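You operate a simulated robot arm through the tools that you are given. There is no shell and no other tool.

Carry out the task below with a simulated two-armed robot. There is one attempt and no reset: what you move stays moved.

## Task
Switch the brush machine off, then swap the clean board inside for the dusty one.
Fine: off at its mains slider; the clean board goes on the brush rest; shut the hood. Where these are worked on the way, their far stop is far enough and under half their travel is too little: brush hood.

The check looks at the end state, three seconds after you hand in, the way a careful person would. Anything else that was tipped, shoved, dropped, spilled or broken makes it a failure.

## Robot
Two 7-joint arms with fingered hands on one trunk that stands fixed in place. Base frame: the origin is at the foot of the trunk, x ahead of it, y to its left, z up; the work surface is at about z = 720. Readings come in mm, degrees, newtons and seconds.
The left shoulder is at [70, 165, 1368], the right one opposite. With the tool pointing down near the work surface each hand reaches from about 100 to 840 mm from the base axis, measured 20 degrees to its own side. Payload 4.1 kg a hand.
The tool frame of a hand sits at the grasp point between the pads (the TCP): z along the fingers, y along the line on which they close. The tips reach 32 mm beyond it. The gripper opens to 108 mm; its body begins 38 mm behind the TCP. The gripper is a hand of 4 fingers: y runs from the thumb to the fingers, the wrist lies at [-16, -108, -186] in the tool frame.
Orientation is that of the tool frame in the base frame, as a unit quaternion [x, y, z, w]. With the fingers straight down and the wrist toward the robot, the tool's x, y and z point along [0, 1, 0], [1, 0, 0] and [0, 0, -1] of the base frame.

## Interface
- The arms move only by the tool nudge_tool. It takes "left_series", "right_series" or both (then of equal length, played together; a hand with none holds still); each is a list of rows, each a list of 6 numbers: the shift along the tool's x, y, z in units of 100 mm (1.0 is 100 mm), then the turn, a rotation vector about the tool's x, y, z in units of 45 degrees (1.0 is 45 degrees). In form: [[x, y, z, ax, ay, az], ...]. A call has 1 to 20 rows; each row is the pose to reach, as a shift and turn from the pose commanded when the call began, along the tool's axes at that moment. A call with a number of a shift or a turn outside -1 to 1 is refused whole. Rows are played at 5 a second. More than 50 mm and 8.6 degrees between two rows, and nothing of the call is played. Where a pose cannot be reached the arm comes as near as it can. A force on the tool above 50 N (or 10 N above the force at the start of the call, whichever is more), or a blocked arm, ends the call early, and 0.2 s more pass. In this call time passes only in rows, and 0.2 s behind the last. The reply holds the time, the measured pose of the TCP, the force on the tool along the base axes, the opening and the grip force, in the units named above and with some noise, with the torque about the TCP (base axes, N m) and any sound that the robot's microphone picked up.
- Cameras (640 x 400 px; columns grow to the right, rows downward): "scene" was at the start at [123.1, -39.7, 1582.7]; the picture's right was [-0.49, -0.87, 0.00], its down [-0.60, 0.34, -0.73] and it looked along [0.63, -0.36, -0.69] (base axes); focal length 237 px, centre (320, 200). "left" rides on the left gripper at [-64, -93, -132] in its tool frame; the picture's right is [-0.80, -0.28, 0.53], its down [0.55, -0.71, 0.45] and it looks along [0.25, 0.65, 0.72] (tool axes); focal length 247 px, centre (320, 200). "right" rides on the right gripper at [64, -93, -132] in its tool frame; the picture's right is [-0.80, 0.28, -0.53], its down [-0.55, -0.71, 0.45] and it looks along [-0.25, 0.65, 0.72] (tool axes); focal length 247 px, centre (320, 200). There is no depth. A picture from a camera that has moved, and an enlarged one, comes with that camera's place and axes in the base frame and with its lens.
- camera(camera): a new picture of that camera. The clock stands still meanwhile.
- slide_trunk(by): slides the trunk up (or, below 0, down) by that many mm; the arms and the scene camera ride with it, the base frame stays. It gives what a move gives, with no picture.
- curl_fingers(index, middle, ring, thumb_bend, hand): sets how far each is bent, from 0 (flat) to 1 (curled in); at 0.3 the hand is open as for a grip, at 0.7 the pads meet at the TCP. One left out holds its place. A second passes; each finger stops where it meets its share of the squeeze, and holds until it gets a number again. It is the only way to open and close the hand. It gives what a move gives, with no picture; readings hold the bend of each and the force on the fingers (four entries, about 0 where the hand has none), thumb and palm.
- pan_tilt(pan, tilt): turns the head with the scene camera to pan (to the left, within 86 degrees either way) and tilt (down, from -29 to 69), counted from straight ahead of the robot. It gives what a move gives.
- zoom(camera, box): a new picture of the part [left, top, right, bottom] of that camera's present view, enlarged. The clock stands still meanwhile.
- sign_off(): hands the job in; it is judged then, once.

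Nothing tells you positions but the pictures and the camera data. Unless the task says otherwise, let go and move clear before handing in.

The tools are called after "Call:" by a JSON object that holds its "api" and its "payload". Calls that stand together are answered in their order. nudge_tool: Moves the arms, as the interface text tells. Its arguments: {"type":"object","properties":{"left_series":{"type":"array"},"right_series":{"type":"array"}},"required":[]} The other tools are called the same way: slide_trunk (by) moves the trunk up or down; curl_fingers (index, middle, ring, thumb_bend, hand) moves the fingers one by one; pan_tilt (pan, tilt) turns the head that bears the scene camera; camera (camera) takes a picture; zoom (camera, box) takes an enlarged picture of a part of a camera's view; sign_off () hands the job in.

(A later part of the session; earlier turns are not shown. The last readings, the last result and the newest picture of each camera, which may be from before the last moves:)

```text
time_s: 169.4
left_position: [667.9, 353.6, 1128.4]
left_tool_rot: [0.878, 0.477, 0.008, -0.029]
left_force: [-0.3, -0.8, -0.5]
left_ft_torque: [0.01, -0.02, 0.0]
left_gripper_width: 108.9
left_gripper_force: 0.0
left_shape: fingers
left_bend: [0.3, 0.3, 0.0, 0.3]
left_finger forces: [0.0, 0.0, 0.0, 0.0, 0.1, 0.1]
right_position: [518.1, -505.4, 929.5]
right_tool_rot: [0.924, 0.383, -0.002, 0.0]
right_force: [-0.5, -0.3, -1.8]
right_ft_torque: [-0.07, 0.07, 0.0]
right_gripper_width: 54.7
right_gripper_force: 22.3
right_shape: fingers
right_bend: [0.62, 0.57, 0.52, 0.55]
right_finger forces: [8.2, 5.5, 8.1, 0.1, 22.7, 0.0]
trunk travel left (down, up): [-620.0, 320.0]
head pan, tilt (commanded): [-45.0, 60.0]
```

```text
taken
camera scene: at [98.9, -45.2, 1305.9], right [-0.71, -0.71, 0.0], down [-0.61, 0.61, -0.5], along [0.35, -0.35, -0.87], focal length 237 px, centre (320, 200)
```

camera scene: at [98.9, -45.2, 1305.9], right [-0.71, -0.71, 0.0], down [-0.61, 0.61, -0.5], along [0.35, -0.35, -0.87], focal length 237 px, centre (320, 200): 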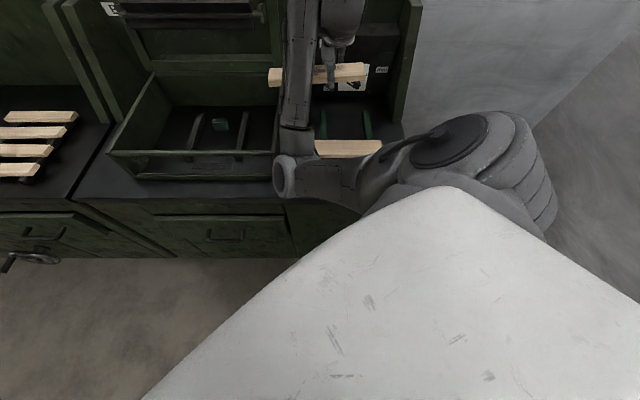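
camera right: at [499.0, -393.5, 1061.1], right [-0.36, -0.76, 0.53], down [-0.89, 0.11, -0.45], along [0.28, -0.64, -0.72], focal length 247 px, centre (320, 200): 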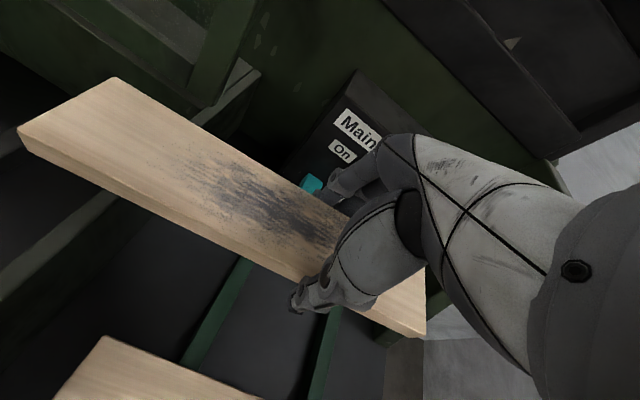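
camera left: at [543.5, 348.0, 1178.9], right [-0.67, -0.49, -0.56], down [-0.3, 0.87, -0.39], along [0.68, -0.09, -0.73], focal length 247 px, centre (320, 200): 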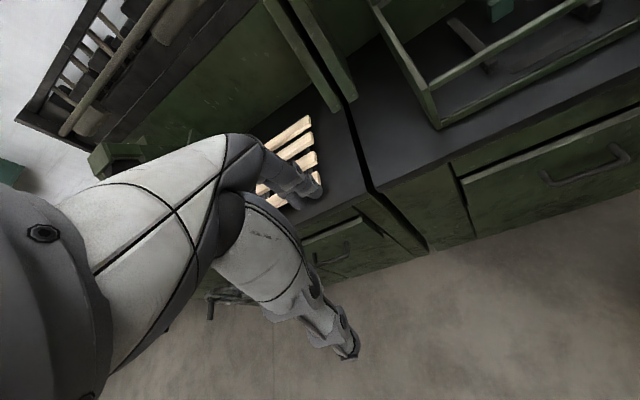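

Holding perfectly. Continuing left over the machine.

Call:
{"api": "nudge_tool", "payload": {"right_series": [[0.25, -0.06, 0, 0, 0, 0], [0.5, -0.12, 0, 0, 0, 0], [0.75, -0.18, 0, 0, 0, 0], [1.0, -0.25, 0, 0, 0, 0]]}}

Call:
{"api": "nudge_tool", "payload": {"right_series": [[0.25, -0.05, 0, 0, 0, 0], [0.5, -0.1, 0, 0, 0, 0], [0.75, -0.15, 0, 0, 0, 0], [1.0, -0.2, 0, 0, 0, 0]]}}

Call:
{"api": "nudge_tool", "payload": {"right_series": [[0.25, 0, 0, 0, 0, 0], [0.5, 0, 0, 0, 0, 0], [0.75, 0, 0, 0, 0, 0], [1.0, 0, 0, 0, 0, 0]]}}

Call:
{"api": "camera", "payload": {"camera": "right"}}

Call:
{"api": "camera", "payload": {"camera": "scene"}}

```text
time_s: 170.4
left_position: [667.3, 354.1, 1128.6]
left_tool_rot: [0.879, 0.477, 0.009, -0.03]
left_force: [0.5, 0.6, 0.2]
left_ft_torque: [0.03, 0.0, 0.01]
left_gripper_width: 108.8
left_gripper_force: 0.0
left_shape: fingers
left_bend: [0.3, 0.3, 0.0, 0.3]
left_finger forces: [0.0, 0.0, 0.1, 0.0, 0.0, 0.0]
right_position: [571.7, -414.5, 927.7]
right_tool_rot: [0.924, 0.383, -0.001, -0.001]
right_force: [-0.4, 0.2, -2.3]
right_ft_torque: [-0.07, 0.04, -0.02]
right_gripper_width: 54.4
right_gripper_force: 22.4
right_shape: fingers
right_bend: [0.62, 0.57, 0.52, 0.55]
right_finger forces: [8.3, 5.4, 8.0, 0.0, 22.5, 0.0]
trunk travel left (down, up): [-620.0, 320.0]
head pan, tilt (commanded): [-45.0, 60.0]
```

```text
time_s: 171.4
left_position: [668.0, 355.0, 1128.2]
left_tool_rot: [0.879, 0.476, 0.009, -0.03]
left_force: [0.0, 0.4, 0.1]
left_ft_torque: [-0.03, 0.05, 0.01]
left_gripper_width: 108.7
left_gripper_force: 0.0
left_shape: fingers
left_bend: [0.3, 0.3, 0.0, 0.3]
left_finger forces: [0.0, 0.0, 0.1, 0.0, 0.0, 0.0]
right_position: [627.0, -332.3, 928.7]
right_tool_rot: [0.924, 0.383, -0.001, -0.001]
right_force: [0.0, -0.3, -1.5]
right_ft_torque: [-0.01, 0.03, 0.01]
right_gripper_width: 54.3
right_gripper_force: 22.8
right_shape: fingers
right_bend: [0.62, 0.57, 0.52, 0.55]
right_finger forces: [8.1, 5.6, 8.0, 0.1, 22.6, 0.0]
trunk travel left (down, up): [-620.0, 320.0]
head pan, tilt (commanded): [-45.0, 60.0]
```

```text
time_s: 172.4
left_position: [667.6, 354.9, 1128.5]
left_tool_rot: [0.878, 0.477, 0.008, -0.03]
left_force: [-0.1, -0.5, -0.4]
left_ft_torque: [0.0, 0.04, 0.02]
left_gripper_width: 108.3
left_gripper_force: 0.0
left_shape: fingers
left_bend: [0.3, 0.3, 0.0, 0.3]
left_finger forces: [0.1, 0.0, 0.0, 0.1, 0.1, 0.0]
right_position: [697.4, -263.6, 928.0]
right_tool_rot: [0.924, 0.383, -0.001, 0.0]
right_force: [-0.6, -0.9, -0.6]
right_ft_torque: [-0.05, 0.05, -0.01]
right_gripper_width: 54.6
right_gripper_force: 21.4
right_shape: fingers
right_bend: [0.62, 0.57, 0.52, 0.55]
right_finger forces: [8.2, 5.5, 8.0, 0.0, 22.5, 0.1]
trunk travel left (down, up): [-620.0, 320.0]
head pan, tilt (commanded): [-45.0, 60.0]
```

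```text
taken
camera right: at [679.0, -151.7, 1060.0], right [-0.36, -0.76, 0.53], down [-0.89, 0.11, -0.45], along [0.28, -0.64, -0.72], focal length 247 px, centre (320, 200)
```

right: 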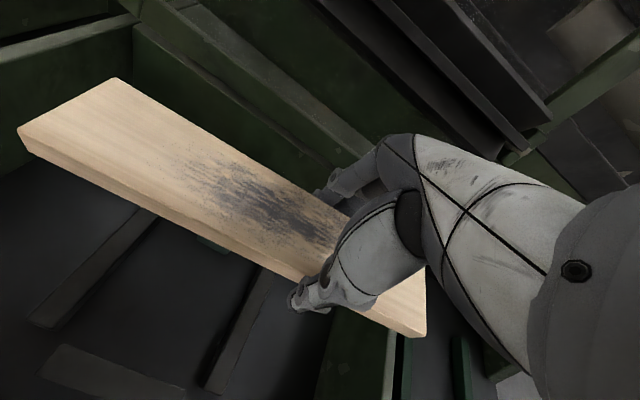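

```text
taken
camera scene: at [99.1, -45.3, 1305.9], right [-0.71, -0.71, 0.0], down [-0.61, 0.61, -0.5], along [0.35, -0.35, -0.87], focal length 237 px, centre (320, 200)
```

scene: 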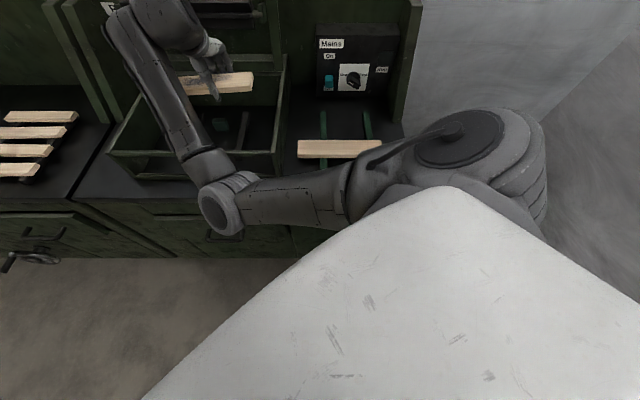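

Now precisely over the seat. The board sits about 30 mm off-centre and 2° turned in the grip; I'll correct for that, then lower by trunk to just above the rails.

Call:
{"api": "nudge_tool", "payload": {"right_series": [[0.12, -0.01, 0, 0, 0, 0.02], [0.243, -0.015, 0, 0, 0, 0.04]]}}

Call:
{"api": "slide_trunk", "payload": {"by": -80}}

Call:
{"api": "camera", "payload": {"camera": "right"}}

Call:
{"api": "camera", "payload": {"camera": "scene"}}

```text
time_s: 173.0
left_position: [667.9, 353.5, 1130.6]
left_tool_rot: [0.879, 0.476, 0.009, -0.029]
left_force: [-0.4, 0.4, 0.5]
left_ft_torque: [-0.01, -0.03, 0.0]
left_gripper_width: 108.9
left_gripper_force: 0.0
left_shape: fingers
left_bend: [0.3, 0.3, 0.0, 0.3]
left_finger forces: [0.0, 0.0, 0.0, 0.0, 0.0, 0.1]
right_position: [713.2, -245.3, 925.7]
right_tool_rot: [0.929, 0.37, -0.001, 0.0]
right_force: [0.5, 0.6, -1.8]
right_ft_torque: [0.0, 0.02, 0.02]
right_gripper_width: 54.3
right_gripper_force: 22.1
right_shape: fingers
right_bend: [0.62, 0.57, 0.52, 0.55]
right_finger forces: [8.2, 5.5, 8.0, 0.0, 22.6, 0.0]
trunk travel left (down, up): [-620.0, 320.0]
head pan, tilt (commanded): [-45.0, 60.0]
```

```text
time_s: 174.2
left_position: [667.1, 353.6, 1049.3]
left_tool_rot: [0.879, 0.477, 0.009, -0.03]
left_force: [-0.1, -0.6, 0.0]
left_ft_torque: [0.01, -0.02, -0.02]
left_gripper_width: 108.5
left_gripper_force: 0.1
left_shape: fingers
left_bend: [0.3, 0.3, 0.0, 0.3]
left_finger forces: [0.0, 0.0, 0.1, 0.0, 0.1, 0.0]
right_position: [713.8, -247.7, 848.9]
right_tool_rot: [0.93, 0.368, -0.001, 0.0]
right_force: [-0.2, 0.7, -0.2]
right_ft_torque: [-0.05, 0.04, 0.02]
right_gripper_width: 54.4
right_gripper_force: 22.4
right_shape: fingers
right_bend: [0.62, 0.57, 0.52, 0.55]
right_finger forces: [8.2, 5.5, 8.0, 0.0, 22.4, 0.0]
trunk travel left (down, up): [-540.0, 400.0]
head pan, tilt (commanded): [-45.0, 60.0]
```

```text
taken
camera right: at [697.7, -133.4, 979.7], right [-0.39, -0.75, 0.53], down [-0.88, 0.14, -0.45], along [0.26, -0.64, -0.72], focal length 247 px, centre (320, 200)
```

right: 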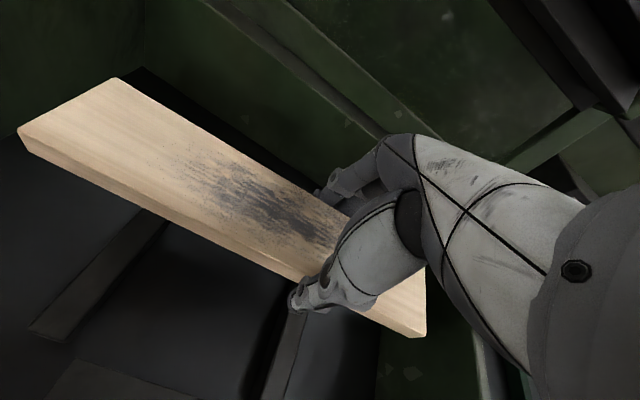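

```text
taken
camera scene: at [98.1, -45.9, 1226.0], right [-0.71, -0.71, 0.0], down [-0.61, 0.61, -0.5], along [0.35, -0.35, -0.87], focal length 237 px, centre (320, 200)
```

scene: 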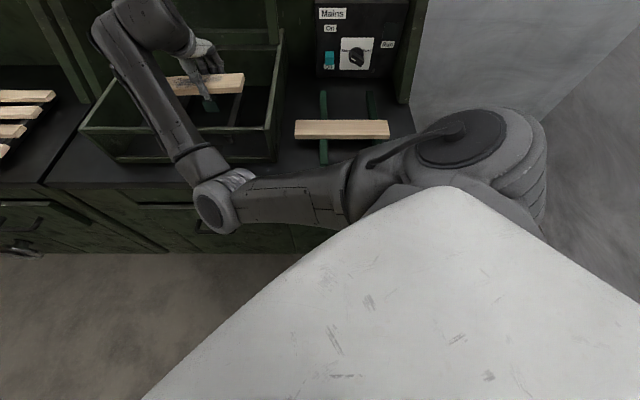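

The posture matches the earlier successful descent. Lowering to z≈800, then flattening the ring finger above the rail.

Call:
{"api": "slide_trunk", "payload": {"by": -45}}

Call:
{"api": "curl_fingers", "payload": {"hand": "right", "ring": 0.0}}

Call:
{"api": "camera", "payload": {"camera": "right"}}

Call:
{"api": "zoom", "payload": {"camera": "scene", "box": [70, 10, 300, 180]}}

```text
time_s: 175.0
left_position: [666.2, 353.7, 1004.8]
left_tool_rot: [0.879, 0.477, 0.008, -0.029]
left_force: [0.1, 0.0, -0.4]
left_ft_torque: [0.01, 0.0, -0.02]
left_gripper_width: 108.7
left_gripper_force: 0.1
left_shape: fingers
left_bend: [0.3, 0.3, 0.0, 0.3]
left_finger forces: [0.0, 0.0, 0.0, 0.0, 0.1, 0.1]
right_position: [713.1, -246.2, 803.1]
right_tool_rot: [0.93, 0.368, -0.001, 0.0]
right_force: [-0.6, 0.4, -1.3]
right_ft_torque: [-0.02, 0.01, -0.04]
right_gripper_width: 54.6
right_gripper_force: 21.8
right_shape: fingers
right_bend: [0.62, 0.57, 0.52, 0.55]
right_finger forces: [8.3, 5.4, 8.0, 0.0, 22.5, 0.0]
trunk travel left (down, up): [-495.0, 445.0]
head pan, tilt (commanded): [-45.0, 60.0]
```

```text
time_s: 176.0
left_position: [667.8, 353.5, 1004.9]
left_tool_rot: [0.879, 0.476, 0.009, -0.029]
left_force: [0.2, 0.4, 0.0]
left_ft_torque: [-0.01, 0.02, -0.03]
left_gripper_width: 108.7
left_gripper_force: 0.1
left_shape: fingers
left_bend: [0.3, 0.3, 0.0, 0.3]
left_finger forces: [0.0, 0.0, 0.0, 0.0, 0.0, 0.0]
right_position: [714.0, -245.1, 802.4]
right_tool_rot: [0.93, 0.368, -0.001, 0.0]
right_force: [1.3, -0.5, -1.4]
right_ft_torque: [0.03, 0.05, 0.01]
right_gripper_width: 54.0
right_gripper_force: 17.5
right_shape: fingers
right_bend: [0.62, 0.57, 0.0, 0.56]
right_finger forces: [10.4, 7.1, 0.0, 0.0, 18.4, 0.0]
trunk travel left (down, up): [-495.0, 445.0]
head pan, tilt (commanded): [-45.0, 60.0]
```

```text
taken
camera right: at [698.0, -133.3, 934.4], right [-0.39, -0.75, 0.53], down [-0.88, 0.14, -0.45], along [0.26, -0.64, -0.72], focal length 247 px, centre (320, 200)
```

right: 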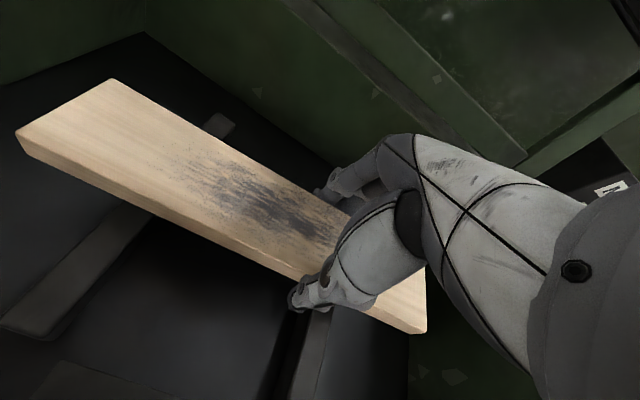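

```text
2.35 times, centred on (185, 95) of scene
camera zoom: at [98.5, -45.8, 1181.0], right [-0.71, -0.71, 0.0], down [-0.61, 0.61, -0.5], along [0.35, -0.35, -0.87], focal length 558 px, centre (638, 447)
```

zoom: 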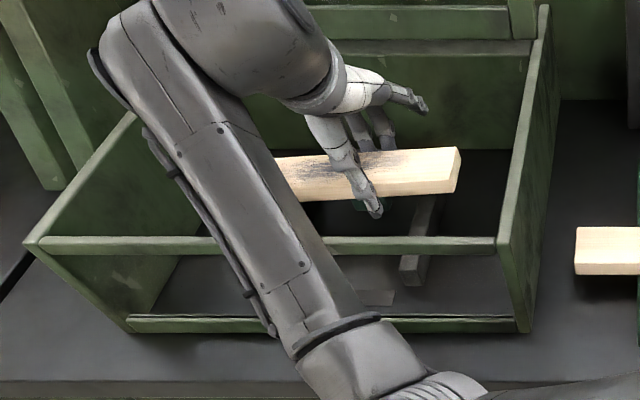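

Call:
{"api": "slide_trunk", "payload": {"by": -20}}

Call:
{"api": "zoom", "payload": {"camera": "right", "box": [240, 130, 440, 350]}}

Call:
{"api": "slide_trunk", "payload": {"by": -8}}

```text
time_s: 176.7
left_position: [666.9, 353.7, 984.0]
left_tool_rot: [0.879, 0.476, 0.009, -0.029]
left_force: [0.0, -0.5, -0.5]
left_ft_torque: [0.02, -0.01, -0.02]
left_gripper_width: 108.9
left_gripper_force: 0.0
left_shape: fingers
left_bend: [0.3, 0.3, 0.0, 0.3]
left_finger forces: [0.0, 0.0, 0.0, 0.1, 0.0, 0.0]
right_position: [711.9, -245.5, 783.2]
right_tool_rot: [0.93, 0.368, -0.002, -0.001]
right_force: [-1.1, -2.0, -1.5]
right_ft_torque: [-0.03, 0.08, -0.09]
right_gripper_width: 54.1
right_gripper_force: 18.8
right_shape: fingers
right_bend: [0.62, 0.57, 0.0, 0.56]
right_finger forces: [12.1, 7.1, 0.0, 0.0, 18.3, 0.0]
trunk travel left (down, up): [-475.0, 465.0]
head pan, tilt (commanded): [-45.0, 60.0]
```

```text
1.82 times, centred on (340, 240) of right
camera zoom: at [697.7, -133.9, 914.4], right [-0.39, -0.75, 0.53], down [-0.88, 0.14, -0.45], along [0.26, -0.64, -0.72], focal length 449 px, centre (284, 127)
```

zoom: 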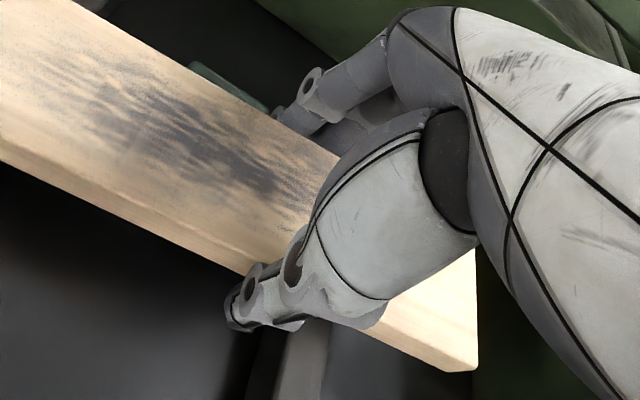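

```text
time_s: 177.3
left_position: [667.2, 353.7, 975.8]
left_tool_rot: [0.879, 0.476, 0.009, -0.03]
left_force: [-0.5, 0.0, 0.3]
left_ft_torque: [0.0, -0.03, 0.02]
left_gripper_width: 108.9
left_gripper_force: 0.0
left_shape: fingers
left_bend: [0.3, 0.3, 0.0, 0.3]
left_finger forces: [0.1, 0.0, 0.1, 0.1, 0.1, 0.0]
right_position: [713.5, -245.4, 775.5]
right_tool_rot: [0.93, 0.369, -0.001, 0.0]
right_force: [-2.7, -1.6, 1.5]
right_ft_torque: [-0.11, 0.01, -0.12]
right_gripper_width: 54.1
right_gripper_force: 19.8
right_shape: fingers
right_bend: [0.62, 0.57, 0.0, 0.56]
right_finger forces: [13.7, 7.0, 0.0, 0.0, 18.3, 0.0]
trunk travel left (down, up): [-467.0, 473.0]
head pan, tilt (commanded): [-45.0, 60.0]
```

The index is brushing the block's right face again. Shifting 5 mm right before the last few millimetres.

Call:
{"api": "nudge_tool", "payload": {"right_series": [[-0.025, 0, -0.02, 0, 0, 0], [-0.05, 0, -0.02, 0, 0, 0]]}}

Call:
{"api": "slide_trunk", "payload": {"by": -6}}

Call:
{"api": "camera", "payload": {"camera": "right"}}

```text
time_s: 177.9
left_position: [667.5, 353.5, 974.8]
left_tool_rot: [0.879, 0.477, 0.009, -0.03]
left_force: [-0.5, -0.5, -0.1]
left_ft_torque: [0.01, 0.02, 0.02]
left_gripper_width: 108.8
left_gripper_force: 0.1
left_shape: fingers
left_bend: [0.3, 0.3, 0.0, 0.3]
left_finger forces: [0.0, 0.1, 0.0, 0.0, 0.1, 0.0]
right_position: [710.1, -249.2, 776.0]
right_tool_rot: [0.93, 0.368, -0.002, 0.0]
right_force: [0.2, -0.6, 0.0]
right_ft_torque: [-0.04, 0.04, 0.03]
right_gripper_width: 54.2
right_gripper_force: 17.7
right_shape: fingers
right_bend: [0.62, 0.57, 0.0, 0.56]
right_finger forces: [10.4, 7.1, 0.0, 0.0, 18.4, 0.0]
trunk travel left (down, up): [-467.0, 473.0]
head pan, tilt (commanded): [-45.0, 60.0]
```

```text
time_s: 178.4
left_position: [667.5, 353.1, 969.7]
left_tool_rot: [0.879, 0.477, 0.008, -0.03]
left_force: [-0.1, -0.7, -0.6]
left_ft_torque: [-0.01, 0.01, 0.0]
left_gripper_width: 108.8
left_gripper_force: 0.0
left_shape: fingers
left_bend: [0.3, 0.3, 0.0, 0.3]
left_finger forces: [0.0, 0.0, 0.0, 0.0, 0.0, 0.0]
right_position: [710.2, -249.6, 772.2]
right_tool_rot: [0.93, 0.368, -0.001, -0.001]
right_force: [-0.6, -0.6, -0.9]
right_ft_torque: [-0.04, -0.02, -0.02]
right_gripper_width: 54.1
right_gripper_force: 18.9
right_shape: fingers
right_bend: [0.62, 0.57, 0.0, 0.56]
right_finger forces: [10.4, 7.1, 0.0, 0.0, 18.3, 0.1]
trunk travel left (down, up): [-461.0, 479.0]
head pan, tilt (commanded): [-45.0, 60.0]
```

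```text
taken
camera right: at [694.2, -137.0, 903.0], right [-0.39, -0.75, 0.53], down [-0.88, 0.14, -0.45], along [0.26, -0.64, -0.72], focal length 247 px, centre (320, 200)
```

right: 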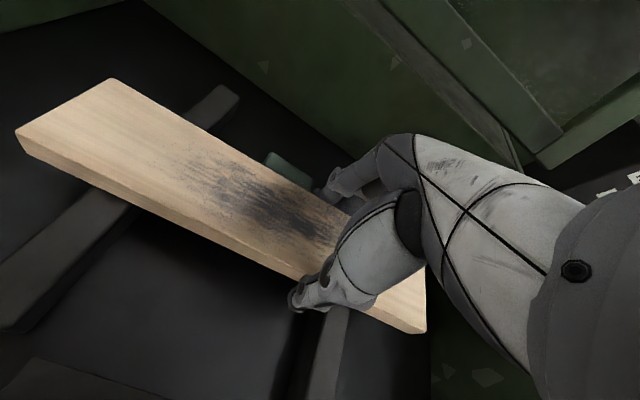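

Call:
{"api": "slide_trunk", "payload": {"by": -5}}

Call:
{"api": "slide_trunk", "payload": {"by": -4}}

Call:
{"api": "camera", "payload": {"camera": "right"}}

```text
time_s: 179.0
left_position: [668.6, 354.1, 965.4]
left_tool_rot: [0.879, 0.476, 0.008, -0.029]
left_force: [0.3, -0.6, 0.5]
left_ft_torque: [0.0, -0.05, -0.03]
left_gripper_width: 108.8
left_gripper_force: 0.1
left_shape: fingers
left_bend: [0.3, 0.3, 0.0, 0.3]
left_finger forces: [0.1, 0.0, 0.0, 0.1, 0.1, 0.0]
right_position: [710.3, -249.3, 766.2]
right_tool_rot: [0.93, 0.369, -0.001, 0.0]
right_force: [0.6, 0.8, 0.1]
right_ft_torque: [0.05, -0.02, -0.01]
right_gripper_width: 54.1
right_gripper_force: 18.3
right_shape: fingers
right_bend: [0.62, 0.57, 0.0, 0.57]
right_finger forces: [10.3, 8.0, 0.0, 0.0, 18.2, 0.0]
trunk travel left (down, up): [-456.0, 484.0]
head pan, tilt (commanded): [-45.0, 60.0]
```

```text
time_s: 179.5
left_position: [666.3, 353.8, 961.4]
left_tool_rot: [0.879, 0.477, 0.009, -0.029]
left_force: [-0.7, -0.5, 0.1]
left_ft_torque: [0.0, 0.01, -0.04]
left_gripper_width: 109.1
left_gripper_force: 0.0
left_shape: fingers
left_bend: [0.3, 0.3, 0.0, 0.3]
left_finger forces: [0.1, 0.0, 0.0, 0.0, 0.0, 0.0]
right_position: [709.4, -250.6, 764.3]
right_tool_rot: [0.93, 0.368, 0.0, 0.0]
right_force: [0.3, 0.1, 8.4]
right_ft_torque: [0.17, 0.03, 0.0]
right_gripper_width: 53.7
right_gripper_force: 17.9
right_shape: fingers
right_bend: [0.62, 0.57, 0.0, 0.57]
right_finger forces: [10.1, 7.6, 0.0, 0.2, 18.2, 0.0]
trunk travel left (down, up): [-452.0, 488.0]
head pan, tilt (commanded): [-45.0, 60.0]
```

```text
taken
camera right: at [693.5, -136.7, 895.7], right [-0.39, -0.75, 0.53], down [-0.88, 0.14, -0.45], along [0.26, -0.64, -0.72], focal length 247 px, centre (320, 200)
```

right: 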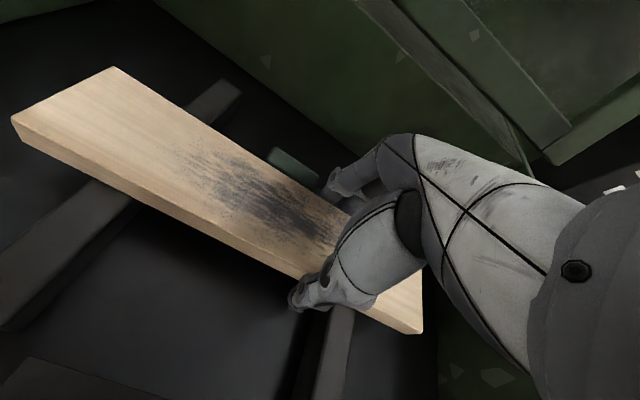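

Contact at z≈764 with about 8 N, centred near the hand, so the board is seated on both rails. Opening.

Call:
{"api": "curl_fingers", "payload": {"hand": "right", "index": 0.34, "middle": 0.34, "ring": 0.0, "thumb_bend": 0.32}}

Call:
{"api": "camera", "payload": {"camera": "right"}}

Call:
{"api": "zoom", "payload": {"camera": "scene", "box": [70, 10, 300, 180]}}

```text
time_s: 180.5
left_position: [667.7, 354.5, 960.5]
left_tool_rot: [0.879, 0.476, 0.008, -0.029]
left_force: [0.3, -0.5, 0.2]
left_ft_torque: [-0.03, 0.0, 0.01]
left_gripper_width: 108.5
left_gripper_force: 0.0
left_shape: fingers
left_bend: [0.3, 0.3, 0.0, 0.3]
left_finger forces: [0.0, 0.0, 0.0, 0.0, 0.0, 0.0]
right_position: [710.4, -250.5, 762.7]
right_tool_rot: [0.93, 0.368, -0.002, 0.0]
right_force: [0.4, 0.5, 1.2]
right_ft_torque: [0.03, -0.01, -0.02]
right_gripper_width: 100.3
right_gripper_force: 0.1
right_shape: fingers
right_bend: [0.34, 0.34, 0.0, 0.32]
right_finger forces: [0.0, 0.0, 0.0, 0.0, 0.0, 0.1]
trunk travel left (down, up): [-452.0, 488.0]
head pan, tilt (commanded): [-45.0, 60.0]
```

```text
taken
camera right: at [694.2, -136.9, 894.0], right [-0.39, -0.75, 0.53], down [-0.88, 0.14, -0.45], along [0.26, -0.64, -0.72], focal length 247 px, centre (320, 200)
```

right: 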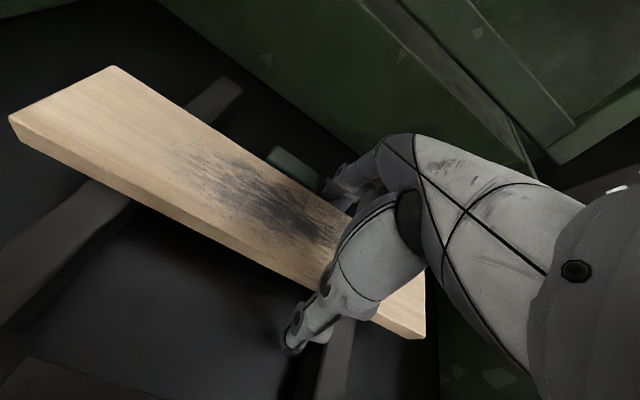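

```text
2.35 times, centred on (185, 95) of scene
camera zoom: at [98.4, -45.7, 1138.0], right [-0.71, -0.71, 0.0], down [-0.61, 0.61, -0.5], along [0.35, -0.35, -0.87], focal length 558 px, centre (638, 447)
```

zoom: 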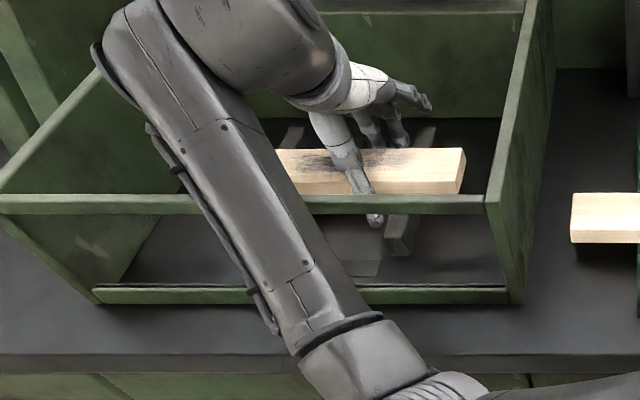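

Released. Raising the hand straight up by trunk and inspecting the seat.

Call:
{"api": "slide_trunk", "payload": {"by": 40}}

Call:
{"api": "slide_trunk", "payload": {"by": 70}}

Call:
{"api": "camera", "payload": {"camera": "right"}}

Call:
{"api": "zoom", "payload": {"camera": "scene", "box": [70, 10, 300, 190]}}

```text
time_s: 181.3
left_position: [668.0, 354.5, 1000.4]
left_tool_rot: [0.879, 0.476, 0.008, -0.028]
left_force: [-0.4, -0.3, 0.1]
left_ft_torque: [-0.01, -0.01, 0.01]
left_gripper_width: 108.8
left_gripper_force: 0.2
left_shape: fingers
left_bend: [0.3, 0.3, 0.0, 0.3]
left_finger forces: [0.0, 0.0, 0.1, 0.1, 0.0, 0.1]
right_position: [708.5, -249.1, 802.6]
right_tool_rot: [0.93, 0.368, -0.002, 0.0]
right_force: [0.5, 0.3, -0.2]
right_ft_torque: [0.02, 0.0, -0.01]
right_gripper_width: 100.5
right_gripper_force: 0.2
right_shape: fingers
right_bend: [0.34, 0.34, 0.0, 0.32]
right_finger forces: [0.0, 0.1, 0.0, 0.0, 0.0, 0.0]
trunk travel left (down, up): [-492.0, 448.0]
head pan, tilt (commanded): [-45.0, 60.0]
```

```text
time_s: 182.4
left_position: [667.2, 354.4, 1070.8]
left_tool_rot: [0.879, 0.476, 0.008, -0.029]
left_force: [0.0, -0.8, -0.2]
left_ft_torque: [-0.02, 0.03, -0.02]
left_gripper_width: 108.8
left_gripper_force: 0.1
left_shape: fingers
left_bend: [0.3, 0.3, 0.0, 0.3]
left_finger forces: [0.0, 0.0, 0.0, 0.1, 0.0, 0.1]
right_position: [710.1, -248.5, 872.9]
right_tool_rot: [0.93, 0.369, -0.002, -0.001]
right_force: [0.2, -0.1, 0.5]
right_ft_torque: [0.0, 0.02, -0.02]
right_gripper_width: 100.3
right_gripper_force: 0.1
right_shape: fingers
right_bend: [0.34, 0.34, 0.0, 0.32]
right_finger forces: [0.1, 0.0, 0.0, 0.0, 0.0, 0.0]
trunk travel left (down, up): [-562.0, 378.0]
head pan, tilt (commanded): [-45.0, 60.0]
```

```text
taken
camera right: at [694.6, -136.8, 1003.7], right [-0.39, -0.75, 0.53], down [-0.88, 0.14, -0.45], along [0.26, -0.64, -0.72], focal length 247 px, centre (320, 200)
```

right: 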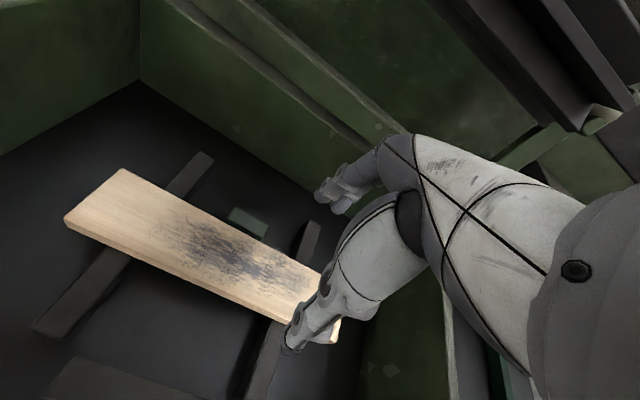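

```text
2.22 times, centred on (185, 100) of scene
camera zoom: at [98.8, -45.6, 1247.9], right [-0.71, -0.71, 0.0], down [-0.61, 0.61, -0.5], along [0.35, -0.35, -0.87], focal length 527 px, centre (620, 422)
```

zoom: 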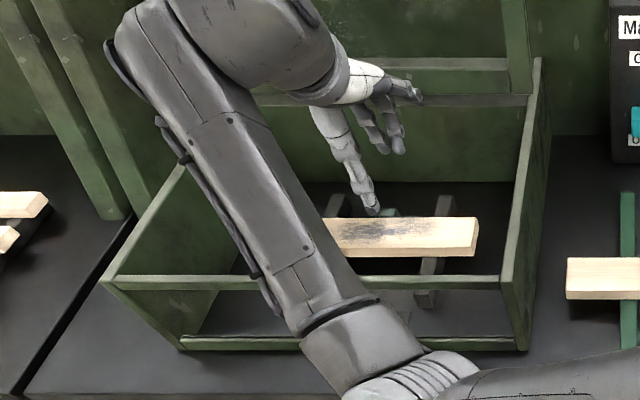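

The dusty board lies within about a millimetre of where the clean one was. Now I'll withdraw the right hand the usual way, right over the wall and then up, and prepare to close the hood.

Call:
{"api": "slide_trunk", "payload": {"by": 48}}

Call:
{"api": "nudge_tool", "payload": {"right_series": [[-0.25, 0.03, 0, 0, 0, -0.01], [-0.5, 0.06, 0, 0, 0, -0.02], [-0.75, 0.09, 0, 0, 0, -0.03], [-1.0, 0.12, 0, 0, 0, -0.04]]}}

Call:
{"api": "nudge_tool", "payload": {"right_series": [[-0.25, 0.05, 0, 0, 0, 0], [-0.5, 0.1, 0, 0, 0, 0], [-0.75, 0.15, 0, 0, 0, 0], [-1.0, 0.2, 0, 0, 0, 0]]}}

Call:
{"api": "nudge_tool", "payload": {"right_series": [[-0.25, 0.05, 0, 0, 0, 0], [-0.5, 0.1, 0, 0, 0, 0], [-0.75, 0.15, 0, 0, 0, 0], [-1.0, 0.2, 0, 0, 0, 0]]}}

Call:
{"api": "camera", "payload": {"camera": "scene"}}

Call:
{"api": "camera", "payload": {"camera": "right"}}

```text
time_s: 183.3
left_position: [667.0, 353.3, 1118.6]
left_tool_rot: [0.879, 0.477, 0.008, -0.03]
left_force: [0.2, -0.4, 0.4]
left_ft_torque: [0.01, -0.02, 0.0]
left_gripper_width: 108.8
left_gripper_force: 0.0
left_shape: fingers
left_bend: [0.3, 0.3, 0.0, 0.3]
left_finger forces: [0.0, 0.0, 0.0, 0.0, 0.1, 0.0]
right_position: [710.3, -248.9, 919.9]
right_tool_rot: [0.93, 0.368, -0.001, -0.001]
right_force: [-0.2, 0.7, 0.1]
right_ft_torque: [0.0, -0.01, -0.01]
right_gripper_width: 100.2
right_gripper_force: 0.0
right_shape: fingers
right_bend: [0.34, 0.34, 0.0, 0.32]
right_finger forces: [0.0, 0.0, 0.0, 0.1, 0.0, 0.0]
trunk travel left (down, up): [-610.0, 330.0]
head pan, tilt (commanded): [-45.0, 60.0]
```

```text
time_s: 184.3
left_position: [667.2, 353.6, 1119.2]
left_tool_rot: [0.878, 0.477, 0.009, -0.029]
left_force: [0.0, -0.1, 0.0]
left_ft_torque: [0.01, 0.0, 0.0]
left_gripper_width: 108.8
left_gripper_force: 0.1
left_shape: fingers
left_bend: [0.3, 0.3, 0.0, 0.3]
left_finger forces: [0.0, 0.0, 0.1, 0.0, 0.1, 0.0]
right_position: [645.0, -327.6, 920.0]
right_tool_rot: [0.923, 0.384, 0.0, -0.001]
right_force: [-0.6, 0.1, 0.3]
right_ft_torque: [0.03, 0.0, 0.01]
right_gripper_width: 100.6
right_gripper_force: 0.0
right_shape: fingers
right_bend: [0.34, 0.34, 0.0, 0.32]
right_finger forces: [0.1, 0.0, 0.1, 0.0, 0.0, 0.0]
trunk travel left (down, up): [-610.0, 330.0]
head pan, tilt (commanded): [-45.0, 60.0]
```

```text
time_s: 185.3
left_position: [667.6, 353.3, 1119.5]
left_tool_rot: [0.879, 0.476, 0.008, -0.03]
left_force: [0.1, -0.2, -0.3]
left_ft_torque: [-0.01, 0.0, 0.0]
left_gripper_width: 108.8
left_gripper_force: 0.1
left_shape: fingers
left_bend: [0.3, 0.3, 0.0, 0.3]
left_finger forces: [0.0, 0.0, 0.0, 0.1, 0.0, 0.0]
right_position: [588.4, -410.8, 919.4]
right_tool_rot: [0.923, 0.384, -0.001, 0.0]
right_force: [0.2, -0.5, 0.8]
right_ft_torque: [-0.01, 0.05, 0.0]
right_gripper_width: 100.6
right_gripper_force: 0.0
right_shape: fingers
right_bend: [0.34, 0.34, 0.0, 0.32]
right_finger forces: [0.0, 0.0, 0.1, 0.0, 0.1, 0.1]
trunk travel left (down, up): [-610.0, 330.0]
head pan, tilt (commanded): [-45.0, 60.0]
```

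```text
time_s: 186.3
left_position: [666.5, 353.4, 1120.3]
left_tool_rot: [0.879, 0.476, 0.009, -0.029]
left_force: [-0.1, -0.6, 0.6]
left_ft_torque: [0.0, 0.01, 0.0]
left_gripper_width: 108.6
left_gripper_force: 0.1
left_shape: fingers
left_bend: [0.3, 0.3, 0.0, 0.3]
left_finger forces: [0.1, 0.0, 0.0, 0.0, 0.0, 0.1]
right_position: [532.4, -496.7, 920.3]
right_tool_rot: [0.923, 0.384, -0.002, -0.001]
right_force: [-0.3, -0.1, -0.5]
right_ft_torque: [-0.01, 0.02, -0.02]
right_gripper_width: 100.7
right_gripper_force: 0.0
right_shape: fingers
right_bend: [0.34, 0.34, 0.0, 0.32]
right_finger forces: [0.0, 0.0, 0.1, 0.1, 0.0, 0.2]
trunk travel left (down, up): [-610.0, 330.0]
head pan, tilt (commanded): [-45.0, 60.0]
```

```text
taken
camera scene: at [98.1, -46.6, 1296.0], right [-0.71, -0.71, 0.0], down [-0.61, 0.61, -0.5], along [0.35, -0.35, -0.87], focal length 237 px, centre (320, 200)
```

scene: 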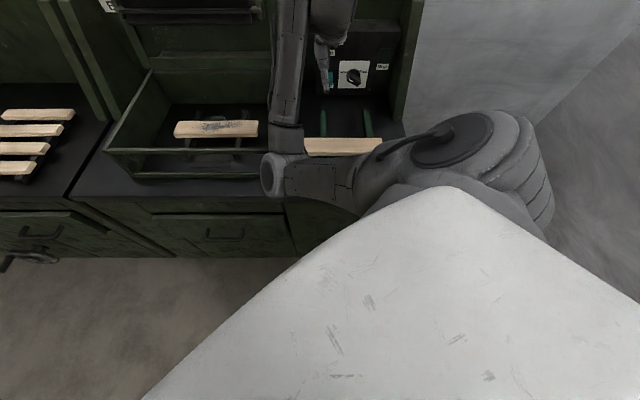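

```text
taken
camera right: at [513.3, -385.0, 1053.1], right [-0.36, -0.77, 0.53], down [-0.89, 0.11, -0.45], along [0.28, -0.63, -0.72], focal length 247 px, centre (320, 200)
```

right: 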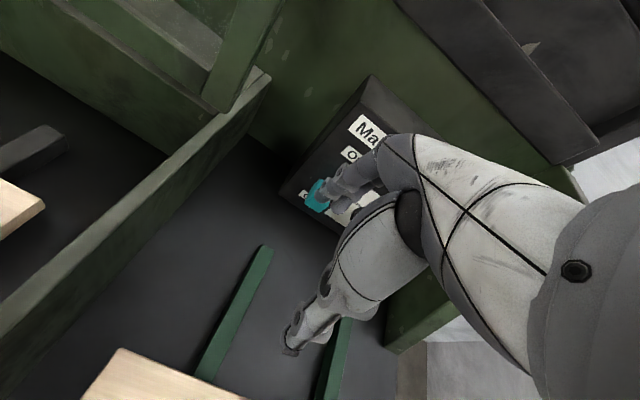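

Both boards look right. I'll raise the trunk, re-aim the head camera at the hood, and measure the open lid.

Call:
{"api": "curl_fingers", "payload": {"hand": "right", "index": 0.3, "middle": 0.3, "ring": 0.3, "thumb_bend": 0.3}}

Call:
{"api": "slide_trunk", "payload": {"by": 265}}

Call:
{"api": "pan_tilt", "payload": {"pan": -29.5, "tilt": 38}}

Call:
{"api": "camera", "payload": {"camera": "scene"}}

Call:
{"api": "camera", "payload": {"camera": "right"}}

Call:
{"api": "camera", "payload": {"camera": "left"}}

```text
time_s: 187.3
left_position: [668.1, 354.1, 1118.9]
left_tool_rot: [0.879, 0.476, 0.009, -0.029]
left_force: [-0.3, -0.1, -0.8]
left_ft_torque: [0.0, 0.02, 0.0]
left_gripper_width: 108.7
left_gripper_force: 0.0
left_shape: fingers
left_bend: [0.3, 0.3, 0.0, 0.3]
left_finger forces: [0.1, 0.0, 0.0, 0.1, 0.1, 0.0]
right_position: [533.6, -496.1, 920.9]
right_tool_rot: [0.924, 0.383, -0.001, -0.001]
right_force: [0.7, 0.5, 0.7]
right_ft_torque: [-0.01, -0.01, 0.02]
right_gripper_width: 108.0
right_gripper_force: 0.2
right_shape: fingers
right_bend: [0.3, 0.3, 0.3, 0.3]
right_finger forces: [0.0, 0.0, 0.0, 0.0, 0.1, 0.1]
trunk travel left (down, up): [-610.0, 330.0]
head pan, tilt (commanded): [-45.0, 60.0]
```

```text
time_s: 190.0
left_position: [667.9, 353.5, 1385.2]
left_tool_rot: [0.879, 0.476, 0.009, -0.03]
left_force: [-0.1, 1.1, -0.6]
left_ft_torque: [-0.01, 0.03, 0.03]
left_gripper_width: 108.5
left_gripper_force: 0.1
left_shape: fingers
left_bend: [0.3, 0.3, 0.0, 0.3]
left_finger forces: [0.0, 0.0, 0.0, 0.0, 0.0, 0.1]
right_position: [533.0, -494.8, 1185.7]
right_tool_rot: [0.924, 0.383, -0.001, -0.001]
right_force: [-0.1, 0.3, -0.2]
right_ft_torque: [-0.02, -0.01, 0.03]
right_gripper_width: 108.2
right_gripper_force: 0.2
right_shape: fingers
right_bend: [0.3, 0.3, 0.3, 0.3]
right_finger forces: [0.1, 0.0, 0.1, 0.0, 0.0, 0.0]
trunk travel left (down, up): [-875.0, 65.0]
head pan, tilt (commanded): [-45.0, 60.0]
```

```text
time_s: 190.9
left_position: [667.4, 353.5, 1384.3]
left_tool_rot: [0.878, 0.477, 0.008, -0.029]
left_force: [-0.6, 0.1, 0.6]
left_ft_torque: [0.02, 0.04, 0.05]
left_gripper_width: 108.8
left_gripper_force: 0.0
left_shape: fingers
left_bend: [0.3, 0.3, 0.0, 0.3]
left_finger forces: [0.0, 0.0, 0.0, 0.0, 0.1, 0.1]
right_position: [532.3, -496.2, 1186.1]
right_tool_rot: [0.924, 0.383, 0.0, 0.0]
right_force: [-0.4, -0.5, 0.3]
right_ft_torque: [0.04, 0.0, 0.0]
right_gripper_width: 108.0
right_gripper_force: 0.1
right_shape: fingers
right_bend: [0.3, 0.3, 0.3, 0.3]
right_finger forces: [0.1, 0.0, 0.0, 0.0, 0.0, 0.0]
trunk travel left (down, up): [-875.0, 65.0]
head pan, tilt (commanded): [-29.5, 38.0]
```

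```text
taken
camera scene: at [126.4, -41.2, 1590.6], right [-0.49, -0.87, 0.0], down [-0.54, 0.3, -0.79], along [0.69, -0.39, -0.62], focal length 237 px, centre (320, 200)
```

scene: 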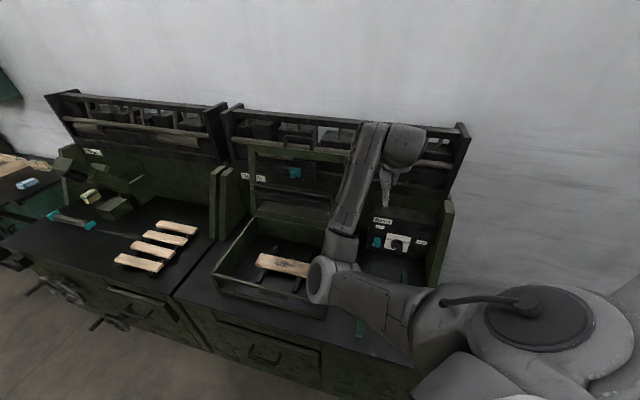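

```text
taken
camera right: at [513.7, -384.2, 1318.2], right [-0.36, -0.76, 0.53], down [-0.89, 0.11, -0.45], along [0.28, -0.64, -0.72], focal length 247 px, centre (320, 200)
```

right: 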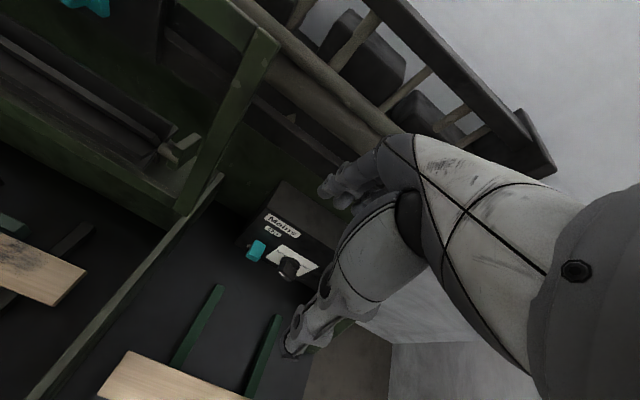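

```text
taken
camera left: at [557.2, 343.2, 1516.2], right [-0.68, -0.48, -0.55], down [-0.3, 0.87, -0.39], along [0.67, -0.1, -0.73], focal length 247 px, centre (320, 200)
```

left: 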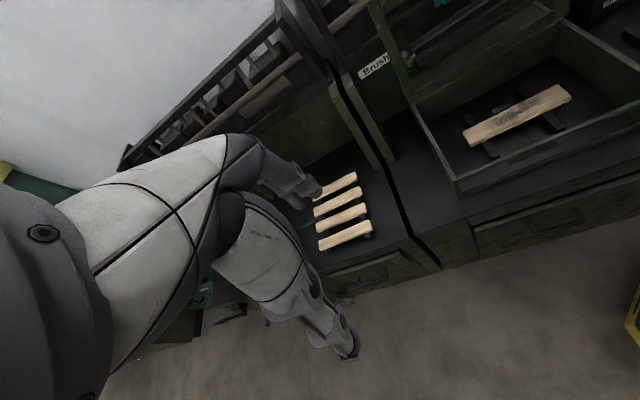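

The dusty board sits in the machine, the clean one on the rest, and the slider is at Off. I'll zoom on the lid to locate its top bar and right corner.

Call:
{"api": "zoom", "payload": {"camera": "right", "box": [130, 0, 400, 220]}}

Call:
{"api": "zoom", "payload": {"camera": "scene", "box": [220, 90, 380, 230]}}

Call:
{"api": "zoom", "payload": {"camera": "left", "box": [340, 0, 640, 200]}}

```text
1.82 times, centred on (265, 110) of right
camera zoom: at [513.7, -384.2, 1318.2], right [-0.36, -0.76, 0.53], down [-0.89, 0.11, -0.45], along [0.28, -0.64, -0.72], focal length 449 px, centre (420, 364)
```

zoom: 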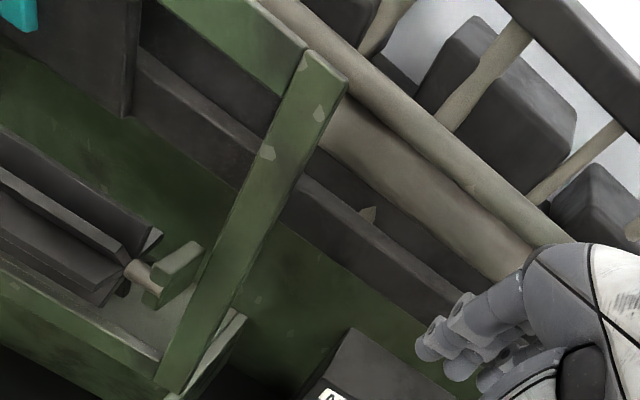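

```text
2.86 times, centred on (300, 160) of scene
camera zoom: at [126.4, -41.2, 1590.6], right [-0.49, -0.87, 0.0], down [-0.54, 0.3, -0.79], along [0.69, -0.39, -0.62], focal length 678 px, centre (377, 314)
```

zoom: 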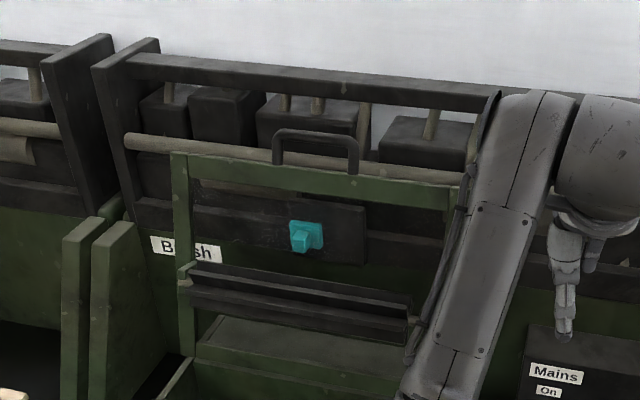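

```text
2.00 times, centred on (490, 100) of left
camera zoom: at [557.2, 343.2, 1516.2], right [-0.68, -0.48, -0.55], down [-0.3, 0.87, -0.39], along [0.67, -0.1, -0.73], focal length 494 px, centre (-20, 400)
```

zoom: 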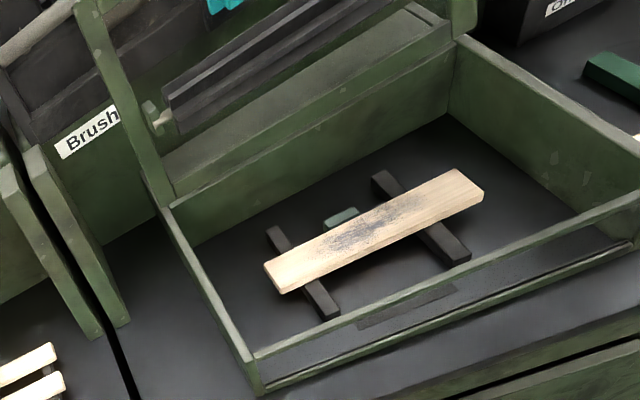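

The hood stands about 10° past vertical with its top bar close to the shelf pole. To close it gently, the left hand's flat fingers will wait under the handle at about 75°, exactly the pose that worked when opening. The right fist will then nudge the lid forward from behind near its base. First I'll move the left hand in.

Call:
{"api": "curl_fingers", "payload": {"hand": "left", "index": 0.0, "middle": 0.0, "ring": 0.0, "thumb_bend": 0.9}}

Call:
{"api": "nudge_tool", "payload": {"left_series": [[-0.21, 0.14, -0.015, -0.015, -0.012, 0.065], [-0.42, 0.27, -0.03, -0.03, -0.025, 0.13], [-0.63, 0.41, -0.045, -0.045, -0.037, 0.196], [-0.836, 0.545, -0.06, -0.059, -0.049, 0.262]]}}

Call:
{"api": "nudge_tool", "payload": {"left_series": [[-0.25, 0.25, 0.15, 0, 0, 0], [-0.5, 0.5, 0.3, 0, 0, 0], [-0.75, 0.75, 0.45, 0, 0, 0], [-1.0, 1.0, 0.6, 0, 0, 0]]}}

Call:
{"api": "nudge_tool", "payload": {"left_series": [[-0.2, 0.2, 0.17, 0, 0, 0], [-0.4, 0.4, 0.35, 0, 0, 0], [-0.6, 0.6, 0.52, 0, 0, 0], [-0.78, 0.78, 0.7, 0, 0, 0]]}}

Call:
{"api": "camera", "payload": {"camera": "scene"}}

Call:
{"api": "camera", "payload": {"camera": "left"}}

```text
time_s: 191.9
left_position: [668.3, 352.3, 1383.0]
left_tool_rot: [0.879, 0.476, 0.009, -0.03]
left_force: [-0.1, 0.7, -0.2]
left_ft_torque: [-0.01, 0.0, 0.01]
left_gripper_width: 61.7
left_gripper_force: 0.0
left_shape: fingers
left_bend: [0.0, 0.0, 0.0, 0.9]
left_finger forces: [0.0, 0.1, 0.1, 0.1, 0.1, 0.0]
right_position: [533.3, -497.5, 1184.6]
right_tool_rot: [0.924, 0.382, -0.002, 0.0]
right_force: [-0.1, 0.8, 0.2]
right_ft_torque: [0.03, -0.01, -0.02]
right_gripper_width: 107.9
right_gripper_force: 0.1
right_shape: fingers
right_bend: [0.3, 0.3, 0.3, 0.3]
right_finger forces: [0.0, 0.0, 0.0, 0.0, 0.0, 0.1]
trunk travel left (down, up): [-875.0, 65.0]
head pan, tilt (commanded): [-29.5, 38.0]
```

```text
time_s: 192.9
left_position: [665.8, 254.7, 1384.4]
left_tool_rot: [0.924, 0.384, -0.001, -0.002]
left_force: [-0.3, -0.1, -0.2]
left_ft_torque: [0.06, 0.0, 0.01]
left_gripper_width: 61.3
left_gripper_force: 0.0
left_shape: fingers
left_bend: [0.0, 0.0, 0.0, 0.9]
left_finger forces: [0.0, 0.1, 0.1, 0.1, 0.0, 0.0]
right_position: [532.3, -496.8, 1184.8]
right_tool_rot: [0.924, 0.383, -0.001, -0.001]
right_force: [-0.7, -0.4, 0.5]
right_ft_torque: [0.04, 0.0, -0.01]
right_gripper_width: 108.4
right_gripper_force: 0.1
right_shape: fingers
right_bend: [0.3, 0.3, 0.3, 0.3]
right_finger forces: [0.1, 0.0, 0.0, 0.0, 0.0, 0.1]
trunk travel left (down, up): [-875.0, 65.0]
head pan, tilt (commanded): [-29.5, 38.0]
```

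```text
time_s: 193.9
left_position: [666.3, 112.0, 1321.5]
left_tool_rot: [0.923, 0.384, -0.001, -0.001]
left_force: [-0.7, -0.5, 0.2]
left_ft_torque: [0.05, -0.04, 0.02]
left_gripper_width: 61.3
left_gripper_force: 0.1
left_shape: fingers
left_bend: [0.0, 0.0, 0.0, 0.9]
left_finger forces: [0.1, 0.0, 0.1, 0.1, 0.0, 0.1]
right_position: [533.4, -497.1, 1186.4]
right_tool_rot: [0.924, 0.383, -0.001, -0.001]
right_force: [-0.9, -0.5, -0.4]
right_ft_torque: [0.03, -0.01, -0.04]
right_gripper_width: 108.5
right_gripper_force: 0.0
right_shape: fingers
right_bend: [0.3, 0.3, 0.3, 0.3]
right_finger forces: [0.1, 0.1, 0.0, 0.1, 0.1, 0.1]
trunk travel left (down, up): [-875.0, 65.0]
head pan, tilt (commanded): [-29.5, 38.0]
```

```text
time_s: 194.9
left_position: [668.2, 0.8, 1253.1]
left_tool_rot: [0.923, 0.384, 0.0, -0.001]
left_force: [-0.3, 0.3, -0.2]
left_ft_torque: [0.02, -0.02, -0.01]
left_gripper_width: 61.5
left_gripper_force: 0.1
left_shape: fingers
left_bend: [0.0, 0.0, 0.0, 0.9]
left_finger forces: [0.1, 0.0, 0.0, 0.0, 0.1, 0.0]
right_position: [532.8, -496.3, 1184.8]
right_tool_rot: [0.924, 0.383, -0.001, -0.001]
right_force: [-0.3, -0.2, 0.4]
right_ft_torque: [0.03, 0.02, 0.01]
right_gripper_width: 108.1
right_gripper_force: 0.0
right_shape: fingers
right_bend: [0.3, 0.3, 0.3, 0.3]
right_finger forces: [0.0, 0.0, 0.0, 0.1, 0.1, 0.0]
trunk travel left (down, up): [-875.0, 65.0]
head pan, tilt (commanded): [-29.5, 38.0]
```

```text
taken
camera scene: at [127.0, -42.6, 1590.7], right [-0.49, -0.87, 0.0], down [-0.54, 0.3, -0.79], along [0.69, -0.39, -0.62], focal length 237 px, centre (320, 200)
```

scene: 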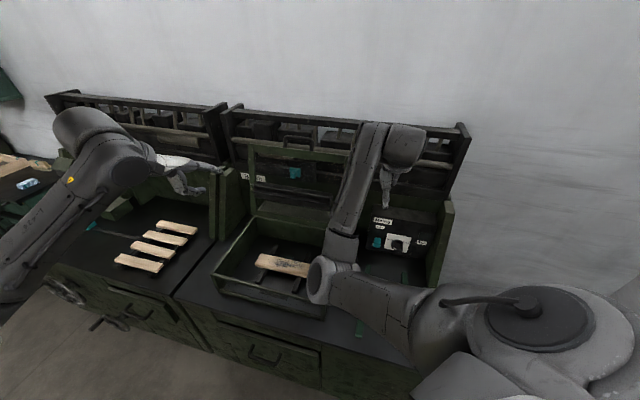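

```text
taken
camera left: at [557.3, 20.8, 1384.9], right [-0.76, -0.36, -0.53], down [-0.11, 0.89, -0.45], along [0.63, -0.28, -0.72], focal length 247 px, centre (320, 200)
```

left: 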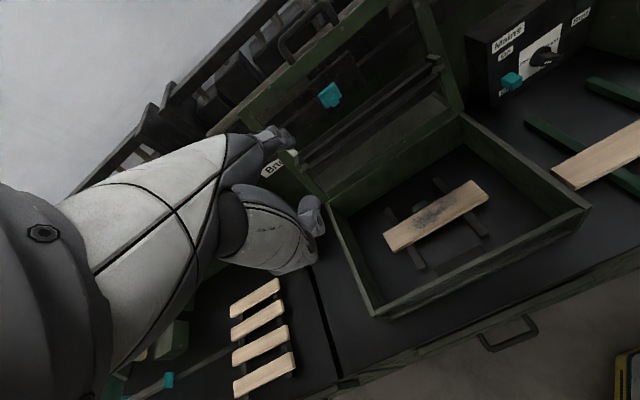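

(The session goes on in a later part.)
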